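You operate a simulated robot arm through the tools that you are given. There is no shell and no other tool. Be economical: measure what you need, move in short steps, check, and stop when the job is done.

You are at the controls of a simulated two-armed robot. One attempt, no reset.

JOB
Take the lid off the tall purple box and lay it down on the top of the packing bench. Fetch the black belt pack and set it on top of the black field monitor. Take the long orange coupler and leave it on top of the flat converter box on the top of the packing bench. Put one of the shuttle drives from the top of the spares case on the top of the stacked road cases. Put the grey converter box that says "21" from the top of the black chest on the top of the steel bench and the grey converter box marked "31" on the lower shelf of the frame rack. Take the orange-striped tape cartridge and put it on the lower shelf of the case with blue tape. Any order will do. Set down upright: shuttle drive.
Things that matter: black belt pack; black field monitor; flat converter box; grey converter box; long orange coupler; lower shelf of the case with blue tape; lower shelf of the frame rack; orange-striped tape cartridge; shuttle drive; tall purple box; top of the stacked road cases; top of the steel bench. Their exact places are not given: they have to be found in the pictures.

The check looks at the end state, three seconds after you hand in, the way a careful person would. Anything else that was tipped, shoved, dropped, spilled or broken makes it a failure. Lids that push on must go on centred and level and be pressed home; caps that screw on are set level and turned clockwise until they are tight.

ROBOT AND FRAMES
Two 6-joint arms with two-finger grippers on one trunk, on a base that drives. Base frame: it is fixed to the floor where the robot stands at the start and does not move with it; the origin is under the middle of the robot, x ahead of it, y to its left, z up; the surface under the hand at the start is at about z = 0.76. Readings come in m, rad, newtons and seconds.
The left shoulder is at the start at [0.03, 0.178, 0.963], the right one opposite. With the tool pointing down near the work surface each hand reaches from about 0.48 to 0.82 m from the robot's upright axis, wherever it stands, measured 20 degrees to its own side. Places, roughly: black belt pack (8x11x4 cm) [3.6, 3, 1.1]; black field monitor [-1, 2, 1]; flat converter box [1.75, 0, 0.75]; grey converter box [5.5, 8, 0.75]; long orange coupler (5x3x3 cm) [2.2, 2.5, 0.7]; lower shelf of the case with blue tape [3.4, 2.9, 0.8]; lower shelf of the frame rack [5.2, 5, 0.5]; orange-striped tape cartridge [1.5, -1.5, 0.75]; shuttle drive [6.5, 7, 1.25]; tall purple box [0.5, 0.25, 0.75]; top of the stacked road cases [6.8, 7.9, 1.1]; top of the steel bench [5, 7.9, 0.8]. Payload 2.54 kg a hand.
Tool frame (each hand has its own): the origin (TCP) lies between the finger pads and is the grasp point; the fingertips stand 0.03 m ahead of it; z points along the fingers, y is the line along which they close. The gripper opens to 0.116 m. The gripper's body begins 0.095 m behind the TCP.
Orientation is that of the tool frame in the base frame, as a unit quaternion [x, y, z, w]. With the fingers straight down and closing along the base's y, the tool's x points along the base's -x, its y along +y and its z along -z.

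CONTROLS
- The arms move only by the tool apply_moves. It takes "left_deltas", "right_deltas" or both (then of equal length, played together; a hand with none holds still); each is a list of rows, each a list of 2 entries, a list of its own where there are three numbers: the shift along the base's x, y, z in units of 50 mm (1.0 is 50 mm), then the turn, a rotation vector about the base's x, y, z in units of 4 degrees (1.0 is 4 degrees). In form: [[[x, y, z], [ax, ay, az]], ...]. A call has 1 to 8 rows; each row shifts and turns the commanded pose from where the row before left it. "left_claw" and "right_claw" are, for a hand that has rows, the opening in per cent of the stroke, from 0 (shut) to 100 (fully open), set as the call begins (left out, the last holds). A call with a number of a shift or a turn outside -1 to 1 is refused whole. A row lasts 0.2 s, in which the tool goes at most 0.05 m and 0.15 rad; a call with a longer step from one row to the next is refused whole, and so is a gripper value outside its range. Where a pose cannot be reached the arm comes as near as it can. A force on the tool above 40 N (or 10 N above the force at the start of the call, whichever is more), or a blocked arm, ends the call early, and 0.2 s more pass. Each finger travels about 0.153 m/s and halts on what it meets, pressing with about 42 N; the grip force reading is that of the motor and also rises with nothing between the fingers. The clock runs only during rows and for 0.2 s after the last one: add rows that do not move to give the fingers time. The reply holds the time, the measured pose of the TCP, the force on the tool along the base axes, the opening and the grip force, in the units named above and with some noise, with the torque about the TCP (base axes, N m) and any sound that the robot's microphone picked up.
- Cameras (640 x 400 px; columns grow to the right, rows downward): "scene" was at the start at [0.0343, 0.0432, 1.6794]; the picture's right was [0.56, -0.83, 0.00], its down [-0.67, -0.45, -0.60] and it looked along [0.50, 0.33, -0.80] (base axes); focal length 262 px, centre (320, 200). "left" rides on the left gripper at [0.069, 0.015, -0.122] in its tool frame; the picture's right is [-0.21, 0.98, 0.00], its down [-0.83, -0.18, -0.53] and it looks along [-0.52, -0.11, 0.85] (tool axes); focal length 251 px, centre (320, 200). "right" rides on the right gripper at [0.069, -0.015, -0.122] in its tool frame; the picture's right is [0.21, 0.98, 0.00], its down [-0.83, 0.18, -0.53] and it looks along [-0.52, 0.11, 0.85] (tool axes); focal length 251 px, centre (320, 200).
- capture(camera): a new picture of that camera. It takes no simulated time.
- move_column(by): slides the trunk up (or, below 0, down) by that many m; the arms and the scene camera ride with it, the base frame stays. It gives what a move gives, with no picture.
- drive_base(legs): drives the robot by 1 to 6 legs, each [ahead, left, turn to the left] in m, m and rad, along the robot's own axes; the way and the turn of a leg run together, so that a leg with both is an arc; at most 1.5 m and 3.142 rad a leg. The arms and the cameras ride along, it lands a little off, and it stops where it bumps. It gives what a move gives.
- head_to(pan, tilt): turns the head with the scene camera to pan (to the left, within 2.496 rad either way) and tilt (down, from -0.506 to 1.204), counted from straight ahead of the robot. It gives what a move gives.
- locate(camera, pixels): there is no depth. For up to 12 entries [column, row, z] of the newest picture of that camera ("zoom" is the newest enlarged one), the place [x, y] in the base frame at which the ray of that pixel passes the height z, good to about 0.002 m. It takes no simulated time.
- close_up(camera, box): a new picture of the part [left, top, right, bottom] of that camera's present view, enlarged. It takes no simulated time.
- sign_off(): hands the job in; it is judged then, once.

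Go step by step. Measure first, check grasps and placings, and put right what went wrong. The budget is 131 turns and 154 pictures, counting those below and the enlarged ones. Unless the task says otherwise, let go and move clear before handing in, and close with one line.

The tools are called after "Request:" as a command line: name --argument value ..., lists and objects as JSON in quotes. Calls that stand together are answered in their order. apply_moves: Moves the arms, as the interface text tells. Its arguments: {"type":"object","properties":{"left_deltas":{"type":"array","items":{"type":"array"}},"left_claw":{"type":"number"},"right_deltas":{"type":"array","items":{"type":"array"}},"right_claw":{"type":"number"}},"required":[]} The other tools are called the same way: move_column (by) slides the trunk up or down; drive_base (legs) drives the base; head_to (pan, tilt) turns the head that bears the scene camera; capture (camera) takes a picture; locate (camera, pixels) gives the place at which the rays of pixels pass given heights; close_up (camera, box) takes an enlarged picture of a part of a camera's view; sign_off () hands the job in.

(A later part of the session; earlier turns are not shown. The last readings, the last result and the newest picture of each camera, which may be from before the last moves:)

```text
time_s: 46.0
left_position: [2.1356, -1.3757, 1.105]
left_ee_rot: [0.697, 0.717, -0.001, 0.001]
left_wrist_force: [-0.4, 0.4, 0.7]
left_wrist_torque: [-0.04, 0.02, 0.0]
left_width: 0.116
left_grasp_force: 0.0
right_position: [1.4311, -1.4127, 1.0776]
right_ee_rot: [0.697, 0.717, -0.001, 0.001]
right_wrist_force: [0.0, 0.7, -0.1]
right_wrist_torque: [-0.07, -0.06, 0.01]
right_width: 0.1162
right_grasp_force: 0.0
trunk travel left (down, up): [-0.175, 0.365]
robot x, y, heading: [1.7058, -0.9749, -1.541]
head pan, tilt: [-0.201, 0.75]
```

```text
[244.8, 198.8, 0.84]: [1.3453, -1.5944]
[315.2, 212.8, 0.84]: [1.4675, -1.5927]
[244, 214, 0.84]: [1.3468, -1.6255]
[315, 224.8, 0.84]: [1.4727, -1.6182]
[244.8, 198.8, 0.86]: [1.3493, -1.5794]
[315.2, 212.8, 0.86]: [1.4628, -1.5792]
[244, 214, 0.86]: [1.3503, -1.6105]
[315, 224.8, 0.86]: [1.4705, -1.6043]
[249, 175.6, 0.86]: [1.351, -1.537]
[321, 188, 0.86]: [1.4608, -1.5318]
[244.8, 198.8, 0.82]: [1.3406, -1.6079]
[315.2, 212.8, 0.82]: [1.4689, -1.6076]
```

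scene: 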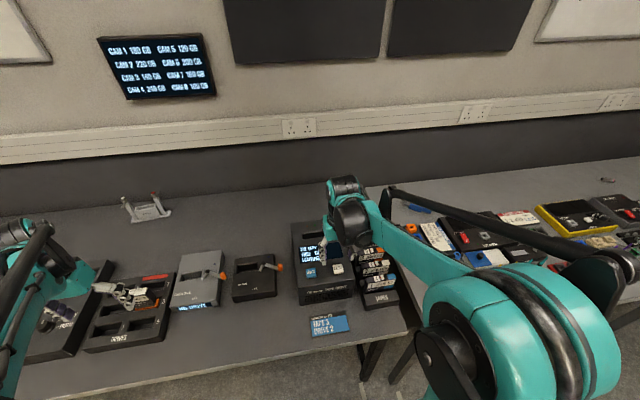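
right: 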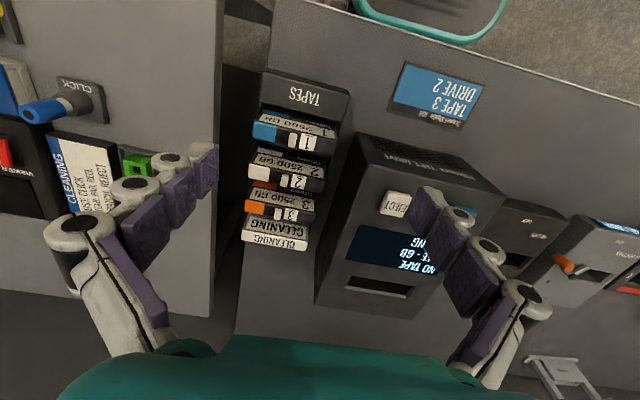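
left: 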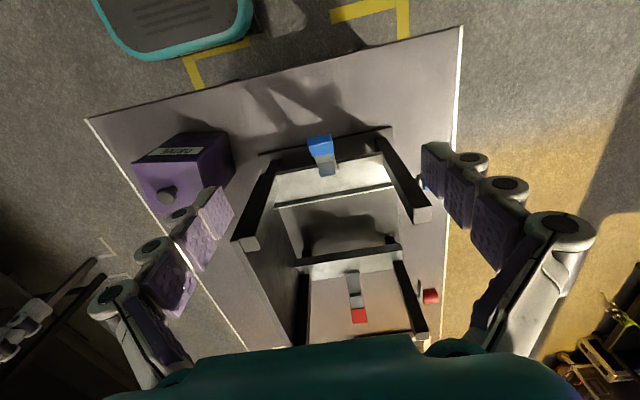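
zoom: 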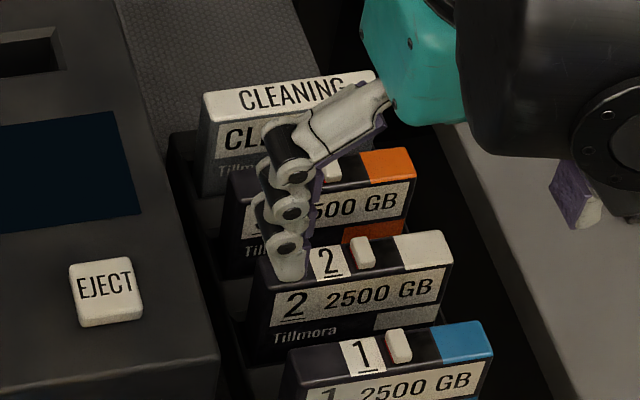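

Cartridge 3's top is at z≈0.86, centre ≈(1.408,-1.593), 11 cm wide and ~2.7 cm thick, with 4.4 cm pitch. I turn the hand 90° to grip its thin side and move above.

Request:
apply_moves --right_deltas '[[[-0.05, -0.45, 0], [0, 0, 1]], [[-0.05, -0.45, 0], [0, 0, 1]], [[-0.05, -0.45, 0], [0, 0, 1]], [[-0.05, -0.45, 0], [0, 0, 1]], [[-0.05, -0.45, 0], [0, 0, 1]], [[-0.05, -0.45, 0], [0, 0, 1]], [[-0.05, -0.45, 0], [0, 0, 1]], [[-0.05, -0.45, 0], [0, 0, 1]]]'

Request:
apply_moves --right_deltas '[[[0, 0, 0], [0, 0, 1]], [[0, 0, 0], [0, 0, 1]], [[0, 0, 0], [0, 0, 1]], [[0, 0, 0], [0, 0, 1]], [[0, 0, 0], [0, 0, 1]], [[0, 0, 0], [0, 0, 1]], [[0, 0, 0], [0, 0, 1]], [[0, 0, 0], [0, 0, 1]]]'

Request:
apply_moves --right_deltas '[[[0, 0, 0], [0, 0, 1]], [[0, 0, 0], [0, 0, 1]], [[0, 0, 0], [0, 0, 1]], [[0, 0, 0], [0, 0, 1]], [[0, 0, 0], [0, 0, 1]], [[0, 0, 0], [0, 0, 1]], [[0, 0, 0], [0, 0, 0.5]]]' --right_claw 60

Request:
capture --camera "right"

```text
time_s: 47.8
left_position: [2.1375, -1.3776, 1.1029]
left_ee_rot: [0.698, 0.716, 0.0, 0.0]
left_wrist_force: [0.3, -0.8, -0.1]
left_wrist_torque: [0.06, -0.01, 0.0]
left_width: 0.116
left_grasp_force: 0.0
right_position: [1.4096, -1.5966, 1.0743]
right_ee_rot: [0.473, 0.881, 0.0, 0.0]
right_wrist_force: [0.5, -0.2, 0.3]
right_wrist_torque: [0.03, -0.02, -0.01]
right_width: 0.116
right_grasp_force: 0.0
trunk travel left (down, up): [-0.175, 0.365]
robot x, y, heading: [1.7072, -0.9728, -1.544]
head pan, tilt: [-0.201, 0.75]
```

```text
time_s: 49.6
left_position: [2.1375, -1.3775, 1.1034]
left_ee_rot: [0.697, 0.717, 0.001, 0.001]
left_wrist_force: [-0.3, 0.7, 0.6]
left_wrist_torque: [-0.02, -0.01, -0.02]
left_width: 0.116
left_grasp_force: 0.1
right_position: [1.4099, -1.5941, 1.075]
right_ee_rot: [0.212, 0.977, 0.0, 0.001]
right_wrist_force: [0.4, -0.6, 0.3]
right_wrist_torque: [0.01, -0.01, 0.03]
right_width: 0.1159
right_grasp_force: 0.1
trunk travel left (down, up): [-0.175, 0.365]
robot x, y, heading: [1.7009, -0.9742, -1.548]
head pan, tilt: [-0.201, 0.75]
```

```text
time_s: 51.2
left_position: [2.1372, -1.3768, 1.1039]
left_ee_rot: [0.697, 0.717, 0.001, 0.0]
left_wrist_force: [0.2, 1.0, 0.8]
left_wrist_torque: [-0.03, 0.02, -0.01]
left_width: 0.1157
left_grasp_force: 0.1
right_position: [1.4121, -1.5947, 1.0748]
right_ee_rot: [-0.014, 1.0, 0.0, 0.001]
right_wrist_force: [0.2, -0.2, 0.2]
right_wrist_torque: [0.03, -0.03, 0.02]
right_width: 0.0694
right_grasp_force: 0.0
trunk travel left (down, up): [-0.175, 0.365]
robot x, y, heading: [1.7017, -0.9761, -1.546]
head pan, tilt: [-0.201, 0.75]
```

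```text
119 pictures are left
```

right: 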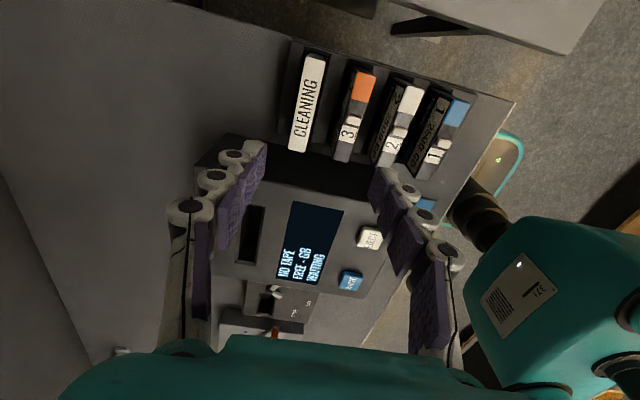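

Cartridge 3 stands at (353,115) in the right view. I zoom in to measure it at z 0.86.

Request:
close_up --camera "right" --box '[270, 40, 430, 180]'

```text
2.86 times, centred on (350, 110) of right
```

zoom: 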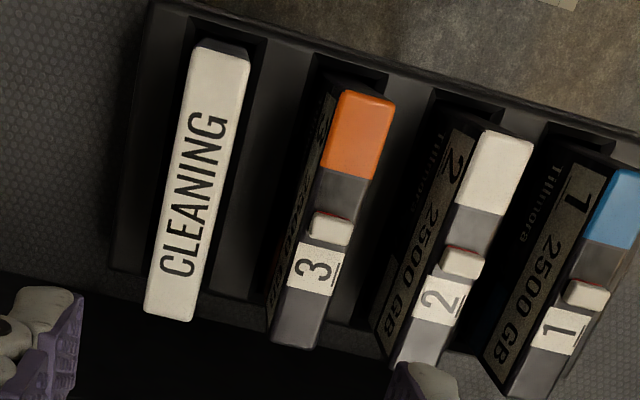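

Request:
locate --camera "zoom" --pixels '[[345, 91, 0.86], [396, 102, 0.86], [322, 348, 0.86], [271, 338, 0.86], [250, 58, 0.86], [191, 320, 0.86], [480, 131, 0.86], [392, 360, 0.86], [204, 40, 0.86], [146, 312, 0.86]]'

```text
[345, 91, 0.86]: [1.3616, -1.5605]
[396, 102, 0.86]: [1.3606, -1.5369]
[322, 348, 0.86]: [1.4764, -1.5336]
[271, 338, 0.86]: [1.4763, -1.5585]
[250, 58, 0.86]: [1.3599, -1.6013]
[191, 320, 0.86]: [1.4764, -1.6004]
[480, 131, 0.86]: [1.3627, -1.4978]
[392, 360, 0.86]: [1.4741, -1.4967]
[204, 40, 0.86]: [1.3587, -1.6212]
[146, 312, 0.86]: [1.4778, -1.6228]
```

The views disagree at z 0.86 but agree near 0.90, so I re-locate at 0.90.

Request:
locate --camera "zoom" --pixels '[[345, 91, 0.9], [396, 102, 0.9], [322, 348, 0.9], [271, 338, 0.9], [345, 91, 0.88], [396, 102, 0.88], [322, 348, 0.88], [271, 338, 0.88], [250, 58, 0.88], [480, 131, 0.88]]'

Request:
locate --camera "scene" --pixels '[[384.25, 251.7, 0.88], [383.8, 247.2, 0.88], [384.25, 251.7, 0.9], [383.8, 247.2, 0.9]]'

Request:
locate --camera "right" --pixels '[[356, 90, 0.88]]'

```text
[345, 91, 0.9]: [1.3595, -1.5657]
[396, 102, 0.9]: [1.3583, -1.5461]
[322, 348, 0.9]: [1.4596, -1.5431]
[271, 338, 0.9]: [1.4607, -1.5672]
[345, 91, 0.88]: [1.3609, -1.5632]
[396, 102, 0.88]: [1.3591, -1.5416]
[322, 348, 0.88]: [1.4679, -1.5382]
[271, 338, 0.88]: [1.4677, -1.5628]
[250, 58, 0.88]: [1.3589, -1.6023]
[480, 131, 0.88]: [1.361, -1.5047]
```

```text
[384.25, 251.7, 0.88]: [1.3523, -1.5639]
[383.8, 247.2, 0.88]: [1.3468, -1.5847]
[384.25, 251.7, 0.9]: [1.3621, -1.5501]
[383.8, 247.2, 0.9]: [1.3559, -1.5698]
```

```text
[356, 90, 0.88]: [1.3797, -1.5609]
```

Views agree at z≈0.90: cartridge 3 centre (1.409,-1.5555), 2.2 cm thick. I shift over it, narrow the fingers to 3.5 cm, descend to z 0.95 and look.

Request:
apply_moves --right_deltas '[[[-0.06, 0.78, 0], [0, 0, -0.2]], [[0, 0, -0.8], [0, 0, 0]], [[0, 0, -0.8], [0, 0, 0]], [[0, 0, -0.8], [0, 0, 0]], [[0, 0, 0], [0, 0, 0]]]' --right_claw 30

Request:
capture --camera "right"

Request:
close_up --camera "right" --box '[240, 60, 400, 220]'

```text
time_s: 52.4
left_position: [2.1377, -1.377, 1.1034]
left_ee_rot: [0.698, 0.717, -0.001, 0.0]
left_wrist_force: [0.6, -0.8, 0.7]
left_wrist_torque: [-0.02, 0.0, 0.04]
left_width: 0.1161
left_grasp_force: 0.0
right_position: [1.4083, -1.5553, 0.9541]
right_ee_rot: [-0.007, 1.0, -0.001, 0.001]
right_wrist_force: [0.1, 1.3, 0.3]
right_wrist_torque: [0.02, 0.0, 0.03]
right_width: 0.0346
right_grasp_force: 0.1
trunk travel left (down, up): [-0.175, 0.365]
robot x, y, heading: [1.7002, -0.975, -1.547]
head pan, tilt: [-0.201, 0.75]
```

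```text
117 pictures are left
```

right: 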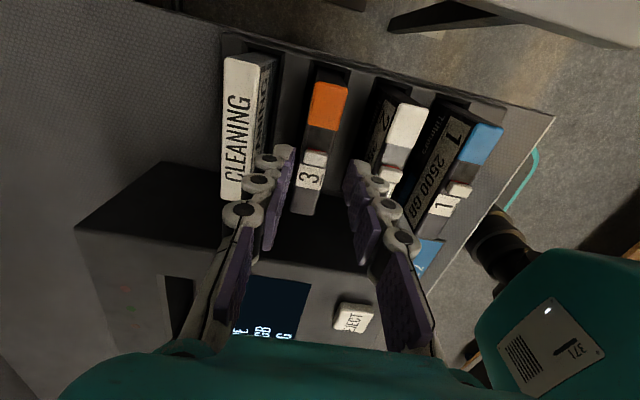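

```text
2.50 times, centred on (320, 140) of right
```

zoom: 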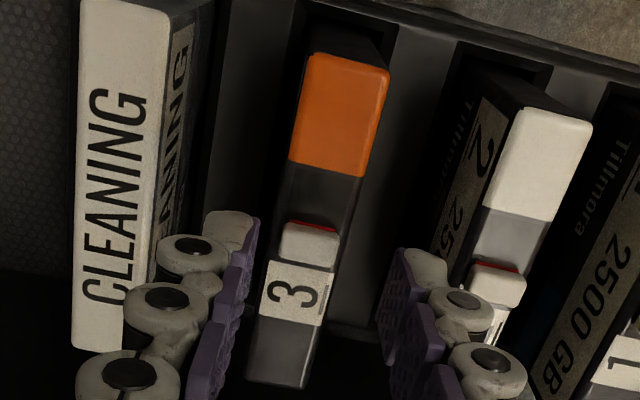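

The fingers straddle cartridge 3 with neighbours clear. I descend to z≈0.893 slowly and close.

Request:
apply_moves --right_deltas '[[[0, 0, -0.4], [0, 0, 0]], [[0, 0, -0.4], [0, 0, 0]], [[0, 0, -0.4], [0, 0, 0]], [[0, 0, 0], [0, 0, 0]]]'

Request:
apply_moves --right_deltas '[[[0, 0, 0], [0, 0, 0]], [[0, 0, 0], [0, 0, 0]]]' --right_claw 0

Request:
capture --camera "right"

```text
time_s: 53.4
left_position: [2.1376, -1.3775, 1.1029]
left_ee_rot: [0.697, 0.717, 0.0, -0.001]
left_wrist_force: [0.2, 0.3, 0.1]
left_wrist_torque: [-0.03, 0.02, 0.0]
left_width: 0.1161
left_grasp_force: 0.1
right_position: [1.4079, -1.5565, 0.8965]
right_ee_rot: [-0.008, 1.0, -0.001, 0.0]
right_wrist_force: [-0.1, -0.5, -0.2]
right_wrist_torque: [0.0, 0.04, 0.0]
right_width: 0.0346
right_grasp_force: 0.0
trunk travel left (down, up): [-0.175, 0.365]
robot x, y, heading: [1.7038, -0.9772, -1.543]
head pan, tilt: [-0.201, 0.75]
```

```text
time_s: 54.0
left_position: [2.1371, -1.3786, 1.1042]
left_ee_rot: [0.697, 0.717, 0.0, 0.001]
left_wrist_force: [-0.7, 0.0, -0.2]
left_wrist_torque: [-0.01, -0.02, 0.02]
left_width: 0.116
left_grasp_force: 0.1
right_position: [1.4078, -1.555, 0.8972]
right_ee_rot: [-0.007, 1.0, 0.0, 0.002]
right_wrist_force: [0.1, -0.6, 0.2]
right_wrist_torque: [-0.02, 0.01, -0.11]
right_width: 0.0212
right_grasp_force: 41.6
trunk travel left (down, up): [-0.175, 0.365]
robot x, y, heading: [1.7014, -0.9813, -1.547]
head pan, tilt: [-0.201, 0.75]
```

```text
115 pictures are left
```

right: 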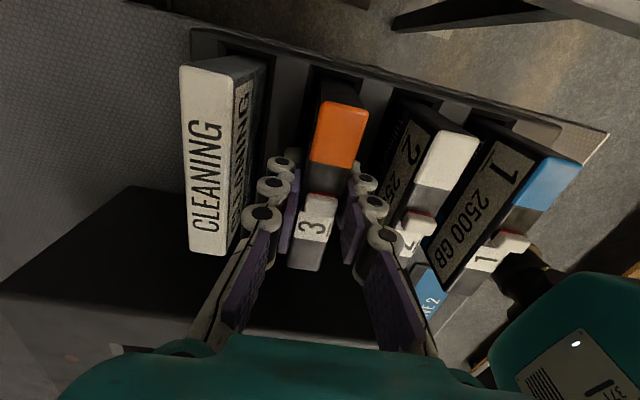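

Gripped with width 2.1 cm and 42 N. I lift straight up.

Request:
apply_moves --right_deltas '[[[0, 0, 0.4], [0, 0, 0]], [[0, 0, 0.5], [0, 0, 0]], [[0, 0, 0.7], [0, 0, 0]], [[0, 0, 0.8], [0, 0, 0]], [[0, 0, 0.8], [0, 0, 0]], [[0, 0, 0.8], [0, 0, 0]], [[0, 0.8, 0], [0, 0, 0]], [[0, 0.8, 0], [0, 0, 0]]]'

Request:
capture --camera "right"

Request:
capture --camera "scene"

```text
time_s: 55.8
left_position: [2.1381, -1.3762, 1.1036]
left_ee_rot: [0.696, 0.718, -0.001, 0.001]
left_wrist_force: [0.0, 0.8, 0.3]
left_wrist_torque: [-0.03, 0.01, 0.02]
left_width: 0.1159
left_grasp_force: 0.0
right_position: [1.4082, -1.474, 1.0946]
right_ee_rot: [-0.007, 1.0, -0.001, 0.001]
right_wrist_force: [0.1, 0.3, -1.2]
right_wrist_torque: [-0.01, 0.02, 0.01]
right_width: 0.0211
right_grasp_force: 41.8
trunk travel left (down, up): [-0.175, 0.365]
robot x, y, heading: [1.7016, -0.9753, -1.545]
head pan, tilt: [-0.201, 0.75]
```

```text
114 pictures are left
```

right: 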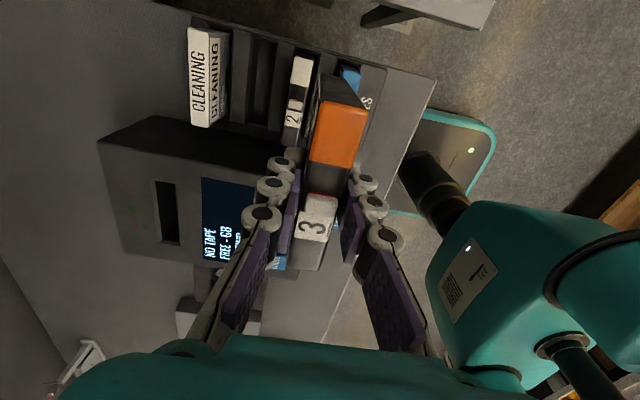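

```text
113 pictures are left
```

scene: 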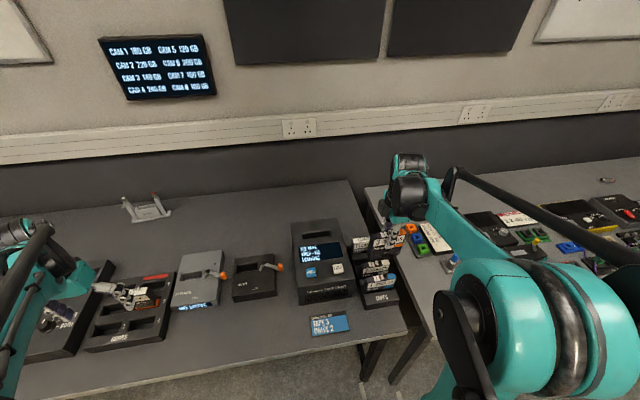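

Cartridge 3 is in the right hand and the rack stands undisturbed. I back off, turn to face +x, and survey for a route to the case with blue tape.

Request:
drive_base --legs '[[-0.25, 0, 0], [0, 0, 1.545]]'

Request:
head_to --pan 0.3 --tilt 0.5

Request:
capture --camera "scene"

Request:
head_to --pan 1.2 --tilt 0.5

Request:
capture --camera "scene"

```text
time_s: 61.3
left_position: [2.1214, -0.3152, 1.1035]
left_ee_rot: [0.015, 1.0, 0.0, 0.0]
left_wrist_force: [-0.6, -0.5, -0.7]
left_wrist_torque: [-0.02, 0.01, -0.01]
left_width: 0.1158
left_grasp_force: 0.2
right_position: [2.1765, -1.0487, 1.0924]
right_ee_rot: [-0.691, 0.722, 0.001, 0.001]
right_wrist_force: [0.0, 0.1, -1.4]
right_wrist_torque: [-0.03, 0.01, 0.03]
right_width: 0.021
right_grasp_force: 41.8
trunk travel left (down, up): [-0.175, 0.365]
robot x, y, heading: [1.6989, -0.7271, -0.033]
head pan, tilt: [-0.201, 0.75]
```

```text
time_s: 62.2
left_position: [2.1224, -0.3145, 1.1024]
left_ee_rot: [0.015, 1.0, 0.0, 0.0]
left_wrist_force: [-0.8, -0.4, 0.4]
left_wrist_torque: [0.01, 0.0, -0.03]
left_width: 0.1161
left_grasp_force: 0.0
right_position: [2.1772, -1.0491, 1.0937]
right_ee_rot: [-0.692, 0.722, 0.001, 0.0]
right_wrist_force: [0.4, -0.3, -3.2]
right_wrist_torque: [-0.01, -0.01, -0.01]
right_width: 0.0208
right_grasp_force: 41.6
trunk travel left (down, up): [-0.175, 0.365]
robot x, y, heading: [1.6973, -0.7242, -0.03]
head pan, tilt: [0.3, 0.499]
```

```text
112 pictures are left
```

scene: 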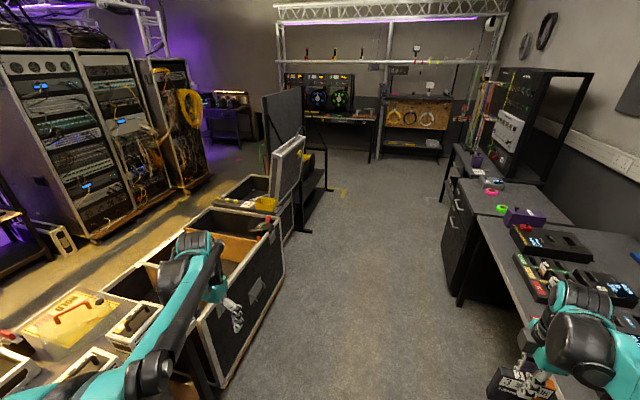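

```text
time_s: 63.4
left_position: [2.1226, -0.3144, 1.1042]
left_ee_rot: [0.015, 1.0, 0.001, 0.0]
left_wrist_force: [-0.8, 0.3, 0.2]
left_wrist_torque: [0.01, -0.02, -0.01]
left_width: 0.1159
left_grasp_force: 0.1
right_position: [2.1763, -1.0492, 1.0924]
right_ee_rot: [-0.692, 0.722, 0.001, 0.002]
right_wrist_force: [0.3, -0.7, -2.6]
right_wrist_torque: [-0.01, 0.01, 0.0]
right_width: 0.0209
right_grasp_force: 41.9
trunk travel left (down, up): [-0.175, 0.365]
robot x, y, heading: [1.6983, -0.7252, -0.031]
head pan, tilt: [1.201, 0.499]
```

```text
111 pictures are left
```

scene: 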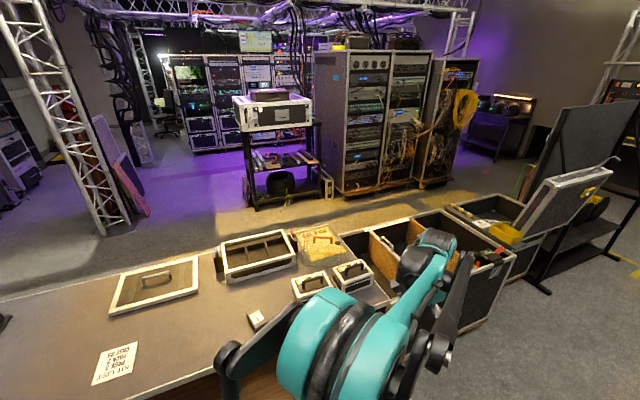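

Request:
close_up --camera "scene" --box '[220, 30, 480, 220]'

Request:
close_up --camera "scene" --box '[230, 70, 340, 210]'

Request:
locate --camera "scene" --pixels '[[255, 208, 0], [326, 197, 0], [248, 180, 0.1], [350, 197, 0], [445, 182, 0], [238, 130, 0.9], [312, 122, 0.9], [100, 235, 0], [140, 213, 0], [450, 205, 0.75], [480, 325, 0]]'

```text
2.11 times, centred on (350, 125) of scene
```

zoom: 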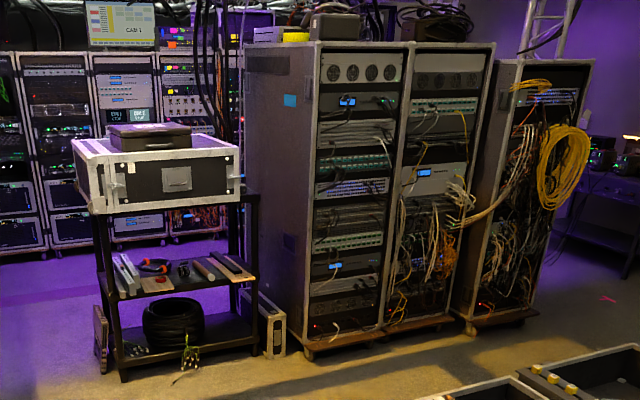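

```text
2.86 times, centred on (285, 140) of scene
```

zoom: 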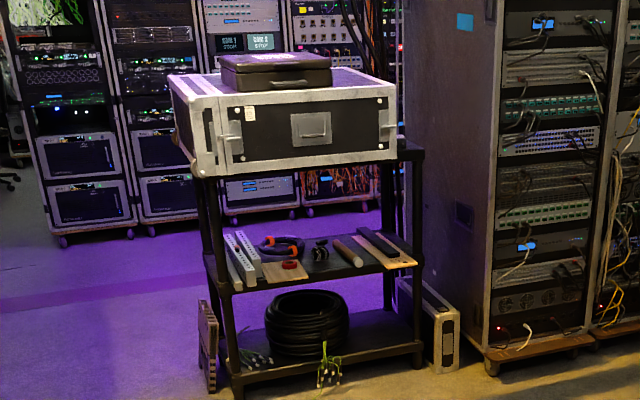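

```text
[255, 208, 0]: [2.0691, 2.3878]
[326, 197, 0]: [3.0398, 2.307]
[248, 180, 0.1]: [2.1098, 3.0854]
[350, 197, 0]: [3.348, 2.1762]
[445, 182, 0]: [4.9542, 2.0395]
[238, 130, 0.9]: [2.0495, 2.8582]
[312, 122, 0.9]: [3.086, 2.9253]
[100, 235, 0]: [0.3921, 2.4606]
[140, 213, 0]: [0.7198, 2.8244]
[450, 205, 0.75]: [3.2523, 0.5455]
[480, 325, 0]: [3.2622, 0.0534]
```

The cart stands at x 2.07–3.0, y 2.3–2.9, and the tall rack with the blue tape starts at x≈3.3. Its shelves may be on the back, so I go round by the west end of the bench.

Request:
drive_base --legs '[[0, 0, 0.031], [-1.5, 0, 0], [-0.6, 0, 0], [0, 1.5, 0], [0, 0.5, 0]]'

Request:
head_to --pan 0.8 --tilt 0.35

Request:
capture --camera "scene"

Request:
head_to --pan 2.0 --tilt 0.5

Request:
capture --camera "scene"

```text
time_s: 83.6
left_position: [0.1487, 1.7023, 1.1031]
left_ee_rot: [0.027, 1.0, 0.001, 0.0]
left_wrist_force: [-0.8, -0.9, 0.4]
left_wrist_torque: [-0.03, 0.0, 0.01]
left_width: 0.1159
left_grasp_force: 0.1
right_position: [0.1842, 0.9668, 1.0927]
right_ee_rot: [-0.682, 0.731, 0.001, 0.0]
right_wrist_force: [-0.6, 0.2, -2.2]
right_wrist_torque: [0.0, -0.04, -0.04]
right_width: 0.0211
right_grasp_force: 42.0
trunk travel left (down, up): [-0.175, 0.365]
robot x, y, heading: [-0.2891, 1.3038, -0.048]
head pan, tilt: [1.201, 0.499]
```

```text
time_s: 84.5
left_position: [0.1481, 1.7014, 1.1024]
left_ee_rot: [0.027, 1.0, 0.0, -0.001]
left_wrist_force: [-0.4, -0.3, -0.1]
left_wrist_torque: [-0.01, -0.01, 0.03]
left_width: 0.1162
left_grasp_force: 0.1
right_position: [0.1842, 0.966, 1.0931]
right_ee_rot: [-0.682, 0.731, 0.001, 0.0]
right_wrist_force: [0.7, 0.0, -1.6]
right_wrist_torque: [0.01, 0.01, 0.03]
right_width: 0.0213
right_grasp_force: 41.8
trunk travel left (down, up): [-0.175, 0.365]
robot x, y, heading: [-0.2887, 1.3032, -0.055]
head pan, tilt: [0.799, 0.351]
```

```text
108 pictures are left
```

scene: 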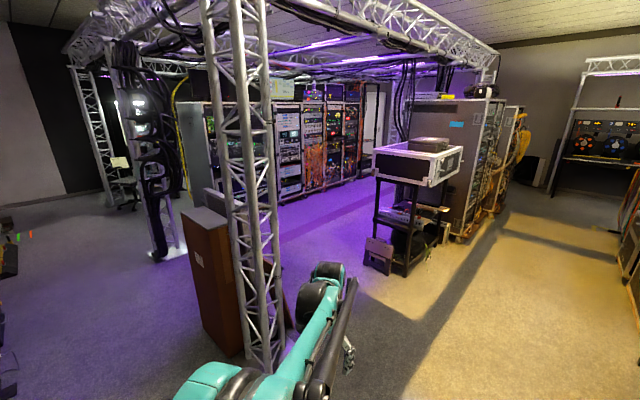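

```text
time_s: 85.9
left_position: [0.1481, 1.7024, 1.1027]
left_ee_rot: [0.027, 1.0, 0.0, 0.0]
left_wrist_force: [-0.9, -0.3, -0.2]
left_wrist_torque: [-0.02, 0.01, -0.02]
left_width: 0.116
left_grasp_force: 0.2
right_position: [0.1853, 0.9669, 1.0936]
right_ee_rot: [-0.682, 0.731, 0.001, 0.0]
right_wrist_force: [0.4, -0.5, -2.4]
right_wrist_torque: [0.03, -0.01, 0.02]
right_width: 0.0211
right_grasp_force: 41.7
trunk travel left (down, up): [-0.175, 0.365]
robot x, y, heading: [-0.2882, 1.3047, -0.057]
head pan, tilt: [2.0, 0.499]
```

```text
107 pictures are left
```

scene: 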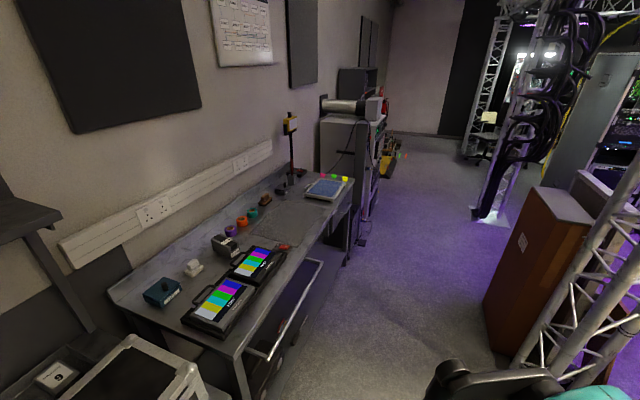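

Request:
drive_base --legs '[[1.5, 0.1, 0.05], [0.3, 0, 0], [0, 0, 1.571]]'

Request:
head_to --pan -0.4 --tilt 0.45

Request:
capture --camera "scene"

```text
refused: leg 1 is longer than a leg can be; nothing moved
```

```text
time_s: 88.1
left_position: [0.1481, 1.7021, 1.1037]
left_ee_rot: [0.028, 1.0, -0.001, -0.001]
left_wrist_force: [0.4, 0.1, 0.9]
left_wrist_torque: [0.04, 0.0, 0.02]
left_width: 0.1159
left_grasp_force: 0.0
right_position: [0.1849, 0.9651, 1.0925]
right_ee_rot: [-0.682, 0.732, 0.001, 0.001]
right_wrist_force: [1.1, 0.5, -2.2]
right_wrist_torque: [-0.02, 0.01, 0.0]
right_width: 0.021
right_grasp_force: 41.9
trunk travel left (down, up): [-0.175, 0.365]
robot x, y, heading: [-0.2883, 1.3025, -0.054]
head pan, tilt: [-0.4, 0.45]
```

```text
106 pictures are left
```

scene: 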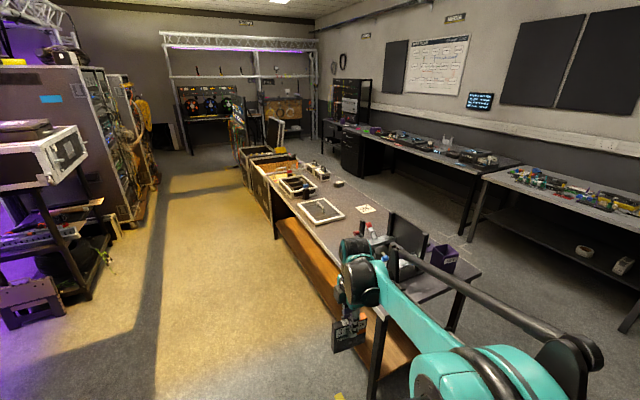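

Request:
drive_base --legs '[[0, 0, 0.054], [1.4, 0, 0], [0.35, 0, 0], [0, 0, 1.571]]'

Request:
head_to --pan -0.5 --tilt 0.4

Request:
capture --camera "scene"

```text
time_s: 101.1
left_position: [1.0469, 1.7141, 1.1028]
left_ee_rot: [-0.699, 0.716, 0.0, 0.0]
left_wrist_force: [0.2, -0.1, 0.8]
left_wrist_torque: [-0.01, -0.03, -0.03]
left_width: 0.1161
left_grasp_force: 0.1
right_position: [1.7808, 1.7762, 1.0933]
right_ee_rot: [1.0, -0.019, -0.002, 0.0]
right_wrist_force: [-0.1, 0.2, -2.0]
right_wrist_torque: [-0.01, 0.02, -0.03]
right_width: 0.0212
right_grasp_force: 42.0
trunk travel left (down, up): [-0.175, 0.365]
robot x, y, heading: [1.4602, 1.2949, 1.548]
head pan, tilt: [-0.4, 0.45]
```

```text
time_s: 101.8
left_position: [1.0469, 1.7157, 1.1041]
left_ee_rot: [-0.7, 0.715, 0.0, 0.001]
left_wrist_force: [-1.1, 0.7, -0.2]
left_wrist_torque: [0.02, 0.01, -0.01]
left_width: 0.1158
left_grasp_force: 0.0
right_position: [1.7805, 1.7759, 1.0934]
right_ee_rot: [1.0, -0.018, 0.0, 0.001]
right_wrist_force: [-0.3, 0.0, -1.9]
right_wrist_torque: [0.02, 0.02, 0.01]
right_width: 0.0211
right_grasp_force: 42.2
trunk travel left (down, up): [-0.175, 0.365]
robot x, y, heading: [1.4578, 1.2936, 1.55]
head pan, tilt: [-0.499, 0.4]
```

```text
105 pictures are left
```

scene: 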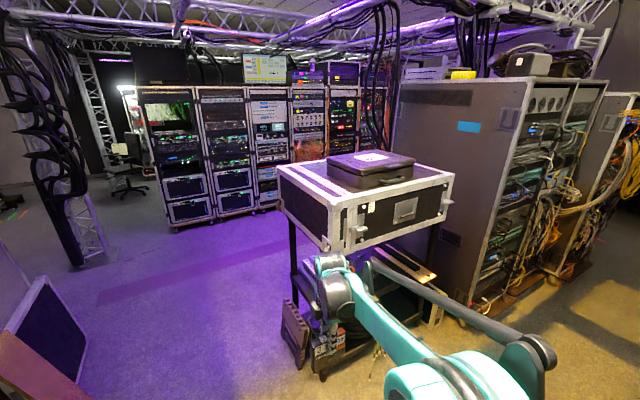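

Request:
locate --camera "scene" --pixels '[[85, 375, 0], [78, 265, 0], [105, 255, 0], [300, 365, 0], [285, 200, 0.9], [50, 275, 0.7], [280, 208, 0], [178, 230, 0], [462, 300, 0.0], [335, 255, 0.9], [455, 215, 0.9]]'

```text
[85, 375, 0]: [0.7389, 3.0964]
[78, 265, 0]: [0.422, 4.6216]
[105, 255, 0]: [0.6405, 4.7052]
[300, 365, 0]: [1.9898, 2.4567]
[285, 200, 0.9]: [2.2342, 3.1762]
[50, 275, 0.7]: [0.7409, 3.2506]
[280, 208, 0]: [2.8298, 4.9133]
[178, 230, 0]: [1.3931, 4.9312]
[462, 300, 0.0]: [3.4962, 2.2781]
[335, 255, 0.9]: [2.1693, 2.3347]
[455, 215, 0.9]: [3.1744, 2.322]
```

Request:
drive_base --legs '[[0, 0.12, 0.02], [1.4, 0, 0], [1.1, 0, 0], [0, 0, -1.571]]'

Request:
head_to --pan -0.3 --tilt 0.35

Request:
capture --camera "scene"

```text
time_s: 118.5
left_position: [1.7834, 4.1938, 1.1033]
left_ee_rot: [-0.002, 1.0, 0.0, 0.0]
left_wrist_force: [0.3, 0.2, -0.7]
left_wrist_torque: [-0.03, -0.01, 0.02]
left_width: 0.1156
left_grasp_force: 0.0
right_position: [1.8637, 3.4624, 1.093]
right_ee_rot: [-0.703, 0.711, 0.001, 0.001]
right_wrist_force: [-0.4, -0.5, -1.9]
right_wrist_torque: [-0.04, -0.03, 0.01]
right_width: 0.0208
right_grasp_force: 41.6
trunk travel left (down, up): [-0.175, 0.365]
robot x, y, heading: [1.3757, 3.7692, 0.007]
head pan, tilt: [-0.499, 0.4]
```

```text
time_s: 119.3
left_position: [1.7826, 4.1933, 1.103]
left_ee_rot: [-0.003, 1.0, 0.0, 0.0]
left_wrist_force: [-0.2, 0.1, 0.2]
left_wrist_torque: [0.01, 0.02, -0.01]
left_width: 0.1159
left_grasp_force: 0.1
right_position: [1.8628, 3.4611, 1.0935]
right_ee_rot: [-0.703, 0.711, 0.001, 0.001]
right_wrist_force: [-0.3, -0.1, -2.4]
right_wrist_torque: [0.03, -0.02, 0.04]
right_width: 0.021
right_grasp_force: 41.7
trunk travel left (down, up): [-0.175, 0.365]
robot x, y, heading: [1.3713, 3.7694, 0.005]
head pan, tilt: [-0.3, 0.351]
```

```text
104 pictures are left
```

scene: 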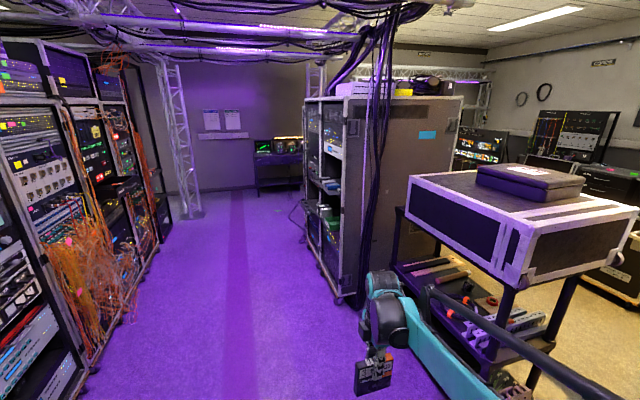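

The rack's back carries shelves (around (325,180)). I locate its corner and drive up the aisle to face it.

Request:
locate --camera "scene" --pixels '[[335, 300, 0], [307, 240, 0], [348, 100, 1.6], [372, 180, 1.2], [90, 370, 0], [160, 245, 0]]'

Request:
drive_base --legs '[[0, 0.2, 0], [1.4, 0, 0], [0.6, 0, 0]]'

Request:
head_to --pan -1.4 --tilt 0.5

Request:
capture --camera "scene"

```text
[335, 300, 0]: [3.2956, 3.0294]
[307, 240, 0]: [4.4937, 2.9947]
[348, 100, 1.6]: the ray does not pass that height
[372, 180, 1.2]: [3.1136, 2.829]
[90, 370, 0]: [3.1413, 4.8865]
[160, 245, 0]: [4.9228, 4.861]
```

```text
time_s: 130.4
left_position: [3.7644, 4.4253, 1.1036]
left_ee_rot: [-0.011, 1.0, 0.0, 0.0]
left_wrist_force: [-0.4, -0.8, 0.2]
left_wrist_torque: [-0.03, 0.03, 0.02]
left_width: 0.1164
left_grasp_force: 0.0
right_position: [3.8578, 3.6952, 1.0928]
right_ee_rot: [0.709, -0.705, -0.001, -0.001]
right_wrist_force: [-0.3, 0.0, -2.3]
right_wrist_torque: [-0.02, 0.03, -0.03]
right_width: 0.0214
right_grasp_force: 41.9
trunk travel left (down, up): [-0.175, 0.365]
robot x, y, heading: [3.3621, 3.9909, 0.023]
head pan, tilt: [-0.3, 0.351]
```

```text
time_s: 131.7
left_position: [3.7645, 4.4247, 1.1036]
left_ee_rot: [-0.01, 1.0, 0.001, 0.0]
left_wrist_force: [0.1, -0.8, -0.7]
left_wrist_torque: [-0.06, -0.01, 0.0]
left_width: 0.116
left_grasp_force: 0.0
right_position: [3.8573, 3.6937, 1.0931]
right_ee_rot: [0.709, -0.705, -0.001, -0.001]
right_wrist_force: [-0.4, 0.0, -2.4]
right_wrist_torque: [-0.02, 0.01, 0.0]
right_width: 0.0209
right_grasp_force: 41.9
trunk travel left (down, up): [-0.175, 0.365]
robot x, y, heading: [3.3622, 3.9965, 0.019]
head pan, tilt: [-1.4, 0.499]
```

```text
103 pictures are left
```

scene: 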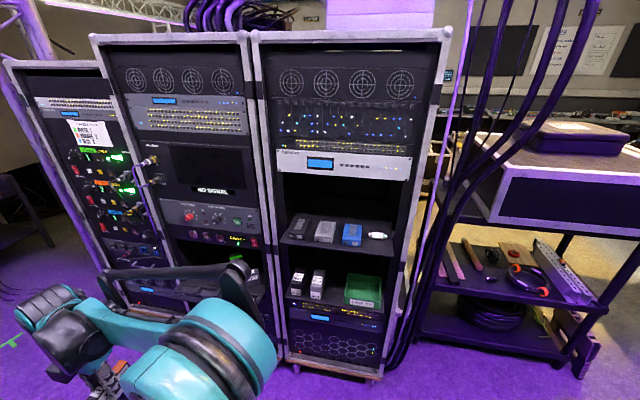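

The rack's back has the upper shelf with belt packs (300–375,235) and the lower shelf with two cartridges and a green bin (~290). I turn to face it and zoom.

Request:
drive_base --legs '[[0, 0, -1.59]]'

Request:
head_to --pan 0.1 --tilt 0.6

Request:
capture --camera "scene"

Request:
close_up --camera "scene" --box '[250, 130, 410, 270]'

```text
time_s: 136.0
left_position: [3.7828, 3.5797, 1.1033]
left_ee_rot: [0.707, 0.707, 0.0, 0.0]
left_wrist_force: [0.2, -0.2, -0.1]
left_wrist_torque: [-0.01, 0.05, 0.0]
left_width: 0.1162
left_grasp_force: 0.0
right_position: [3.0506, 3.504, 1.0929]
right_ee_rot: [0.008, 1.0, -0.001, 0.001]
right_wrist_force: [-0.1, 0.6, -2.3]
right_wrist_torque: [0.01, -0.01, 0.03]
right_width: 0.0211
right_grasp_force: 42.1
trunk travel left (down, up): [-0.175, 0.365]
robot x, y, heading: [3.3631, 3.9941, -1.575]
head pan, tilt: [-1.4, 0.499]
```

```text
time_s: 137.6
left_position: [3.783, 3.5797, 1.103]
left_ee_rot: [0.706, 0.708, 0.0, 0.0]
left_wrist_force: [-1.3, -0.2, 0.4]
left_wrist_torque: [0.01, 0.03, -0.01]
left_width: 0.1161
left_grasp_force: 0.0
right_position: [3.0505, 3.5041, 1.0921]
right_ee_rot: [0.007, 1.0, 0.0, 0.0]
right_wrist_force: [0.2, -0.7, -2.1]
right_wrist_torque: [-0.02, -0.04, -0.03]
right_width: 0.0212
right_grasp_force: 42.1
trunk travel left (down, up): [-0.175, 0.365]
robot x, y, heading: [3.3608, 3.9915, -1.573]
head pan, tilt: [0.099, 0.6]
```

```text
102 pictures are left
```

scene: 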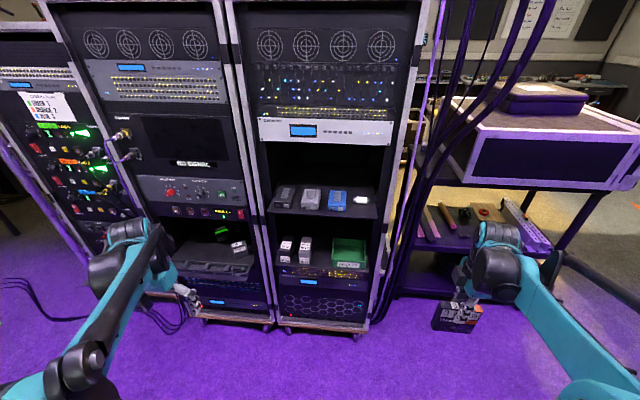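

```text
2.86 times, centred on (330, 200) of scene
```

zoom: 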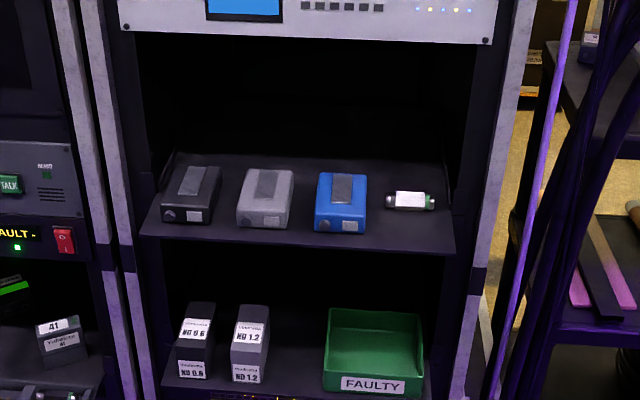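

The lower shelf has a free gap between the "ND 1.2" box (zoom 270) and the green bin (zoom 325). I measure shelf heights assuming the front plane at y≈3.03.

Request:
locate --camera "zoom" --pixels '[[300, 248, 1.0], [300, 248, 1.05], [300, 248, 1.1], [270, 392, 0.75], [270, 392, 0.8], [270, 392, 0.85], [265, 384, 0.8], [324, 386, 0.8], [324, 310, 0.88], [240, 303, 0.88], [150, 235, 1.05], [455, 250, 1.05]]'

Request:
close_up --camera "scene" --box '[260, 220, 400, 340]'

```text
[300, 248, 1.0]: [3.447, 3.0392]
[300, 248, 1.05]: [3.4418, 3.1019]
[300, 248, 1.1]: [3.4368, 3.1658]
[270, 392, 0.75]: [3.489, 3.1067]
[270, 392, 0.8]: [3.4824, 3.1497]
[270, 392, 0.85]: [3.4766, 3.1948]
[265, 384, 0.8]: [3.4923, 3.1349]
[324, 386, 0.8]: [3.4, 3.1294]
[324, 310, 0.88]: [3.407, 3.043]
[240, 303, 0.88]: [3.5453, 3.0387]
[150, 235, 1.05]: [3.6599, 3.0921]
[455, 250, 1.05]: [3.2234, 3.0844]
```

```text
3.33 times, centred on (330, 280) of scene
```

zoom: 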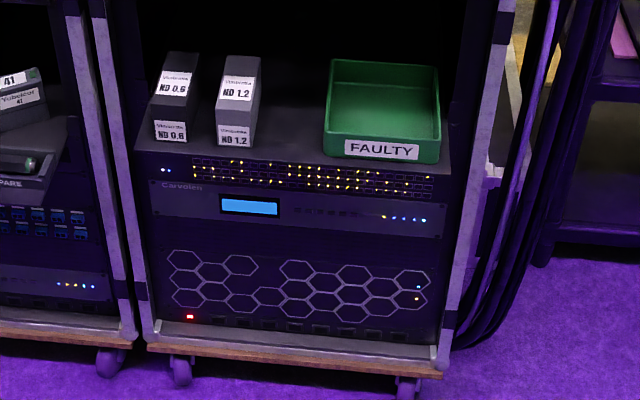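

I raise the trunk 0.2 m to get a second viewpoint for heights.

Request:
locate --camera "zoom" --pixels '[[253, 146, 0.75], [253, 146, 0.8], [253, 146, 0.85], [328, 160, 0.75], [328, 160, 0.8], [328, 160, 0.85], [345, 154, 0.8], [437, 163, 0.8]]'

Request:
move_column --by 0.2

Request:
capture --camera "scene"

Request:
close_up --camera "scene" --box '[260, 260, 400, 360]'

```text
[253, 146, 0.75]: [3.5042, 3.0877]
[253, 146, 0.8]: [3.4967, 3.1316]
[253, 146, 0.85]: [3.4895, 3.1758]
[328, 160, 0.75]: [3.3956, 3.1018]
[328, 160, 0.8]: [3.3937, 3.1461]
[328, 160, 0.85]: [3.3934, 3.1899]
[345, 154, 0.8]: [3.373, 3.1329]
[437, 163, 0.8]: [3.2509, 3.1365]
```

```text
time_s: 139.8
left_position: [3.783, 3.579, 1.3042]
left_ee_rot: [0.707, 0.707, 0.001, 0.0]
left_wrist_force: [-0.2, 0.1, -1.1]
left_wrist_torque: [0.01, 0.01, -0.02]
left_width: 0.1159
left_grasp_force: 0.1
right_position: [3.0499, 3.503, 1.2931]
right_ee_rot: [0.008, 1.0, 0.0, 0.0]
right_wrist_force: [0.1, -0.6, -2.2]
right_wrist_torque: [-0.01, -0.01, -0.01]
right_width: 0.0211
right_grasp_force: 42.0
trunk travel left (down, up): [-0.375, 0.165]
robot x, y, heading: [3.3609, 3.9939, -1.568]
head pan, tilt: [0.099, 0.6]
```

```text
99 pictures are left
```

scene: 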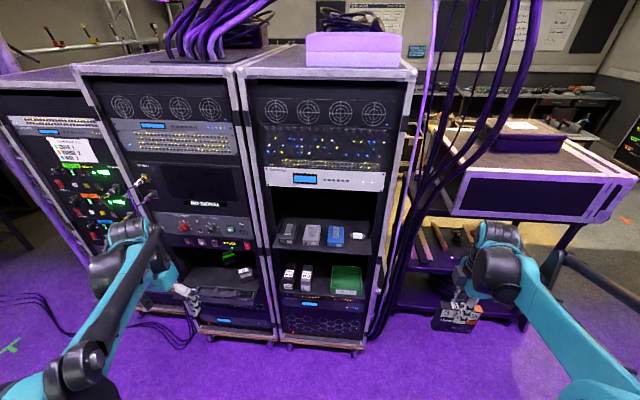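

```text
4.00 times, centred on (330, 310) of scene
```

zoom: 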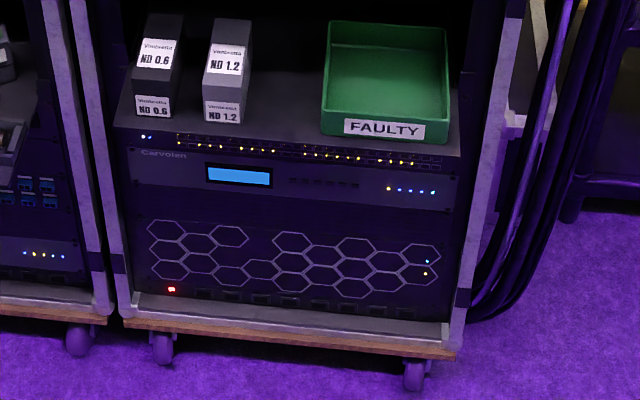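

Request:
locate --camera "zoom" --pixels '[[239, 123, 0.7], [239, 123, 0.75], [239, 123, 0.8], [322, 132, 0.7], [322, 132, 0.75], [322, 132, 0.8], [118, 126, 0.75], [455, 152, 0.75], [253, 20, 0.85], [328, 22, 0.85], [205, 72, 0.85]]'

Request:
locate --camera "scene" --pixels '[[322, 256, 1.0], [322, 256, 0.95], [291, 233, 1.02]]'

```text
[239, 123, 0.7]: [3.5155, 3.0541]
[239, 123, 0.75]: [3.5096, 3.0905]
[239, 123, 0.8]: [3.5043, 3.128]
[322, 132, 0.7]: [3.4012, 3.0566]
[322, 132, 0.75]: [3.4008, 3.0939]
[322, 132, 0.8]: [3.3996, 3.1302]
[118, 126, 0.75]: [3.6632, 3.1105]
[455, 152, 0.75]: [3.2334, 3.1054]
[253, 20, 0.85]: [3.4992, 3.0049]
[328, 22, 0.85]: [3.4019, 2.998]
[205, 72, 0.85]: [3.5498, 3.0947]
```

```text
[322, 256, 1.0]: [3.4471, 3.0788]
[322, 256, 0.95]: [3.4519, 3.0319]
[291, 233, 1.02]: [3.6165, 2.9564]
```

The gap's bottom corners agree on a shelf z of roughly 0.74–0.77 with its front edge at y≈3.09. I turn the right hand so the fingers point ahead (cartridge on its short edge) while reaching forward a little.

Request:
apply_moves --right_deltas '[[[0, -0.2, 0], [-1, -1, -1]], [[0, -0.2, 0], [-1, -1, -1]], [[0, -0.2, 0], [-1, -1, -1]], [[0, -0.2, 0], [-1, -1, -1]], [[0, -0.2, 0], [-1, -1, -1]], [[0, -0.2, 0], [-1, -1, -1]], [[0, -0.2, 0], [-1, -1, -1]], [[0, -0.2, 0], [-1, -1, -1]]]'

Request:
apply_moves --right_deltas '[[[0, -0.1, 0], [-1, -1, -1]], [[0, -0.1, 0], [-1, -1, -1]], [[0, -0.1, 0], [-1, -1, -1]], [[0, -0.1, 0], [-1, -1, -1]], [[0, -0.1, 0], [-1, -1, -1]], [[0, -0.1, 0], [-1, -1, -1]], [[0, -0.1, 0], [-1, -1, -1]], [[0, -0.1, 0], [-1, -1, -1]]]'

Request:
apply_moves --right_deltas '[[[0, 0, 0], [-1, -1, -1]], [[0, 0, 0], [-0.32, -0.32, -0.32]], [[0, 0, 0], [0, 0, 0]]]'

Request:
capture --camera "scene"

```text
time_s: 141.6
left_position: [3.7833, 3.5797, 1.3035]
left_ee_rot: [0.707, 0.707, 0.0, 0.0]
left_wrist_force: [0.8, 0.5, -0.1]
left_wrist_torque: [0.0, -0.02, -0.05]
left_width: 0.1158
left_grasp_force: 0.0
right_position: [3.0499, 3.422, 1.2935]
right_ee_rot: [0.276, 0.882, -0.267, 0.271]
right_wrist_force: [0.2, 0.2, -1.9]
right_wrist_torque: [0.02, 0.04, 0.0]
right_width: 0.0211
right_grasp_force: 42.8
trunk travel left (down, up): [-0.375, 0.165]
robot x, y, heading: [3.3605, 3.9909, -1.572]
head pan, tilt: [0.099, 0.6]
```

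```text
time_s: 143.4
left_position: [3.782, 3.5789, 1.3036]
left_ee_rot: [0.707, 0.707, 0.0, 0.0]
left_wrist_force: [0.2, 0.5, -0.1]
left_wrist_torque: [0.03, -0.01, -0.01]
left_width: 0.116
left_grasp_force: 0.2
right_position: [3.0513, 3.3832, 1.2932]
right_ee_rot: [0.48, 0.563, -0.472, 0.478]
right_wrist_force: [0.1, -0.6, -2.4]
right_wrist_torque: [0.08, 0.0, 0.02]
right_width: 0.0212
right_grasp_force: 42.5
trunk travel left (down, up): [-0.375, 0.165]
robot x, y, heading: [3.364, 3.9939, -1.571]
head pan, tilt: [0.099, 0.6]
```

```text
time_s: 144.2
left_position: [3.7826, 3.5786, 1.3039]
left_ee_rot: [0.707, 0.707, 0.0, 0.0]
left_wrist_force: [-0.1, 0.7, -0.3]
left_wrist_torque: [0.02, -0.03, 0.01]
left_width: 0.116
left_grasp_force: 0.1
right_position: [3.0471, 3.3766, 1.3055]
right_ee_rot: [0.504, 0.497, -0.496, 0.504]
right_wrist_force: [-0.1, 0.4, -1.9]
right_wrist_torque: [0.08, 0.01, 0.03]
right_width: 0.021
right_grasp_force: 41.6
right hand out of reach, approached as far as the arm can: row 1, 2
trunk travel left (down, up): [-0.375, 0.165]
robot x, y, heading: [3.358, 3.9929, -1.566]
head pan, tilt: [0.099, 0.6]
```

```text
97 pictures are left
```

scene: 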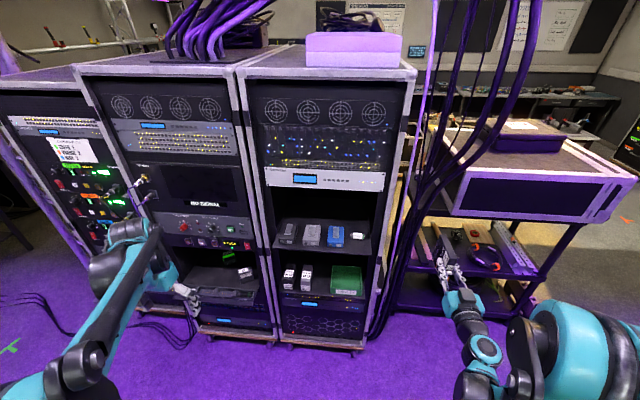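

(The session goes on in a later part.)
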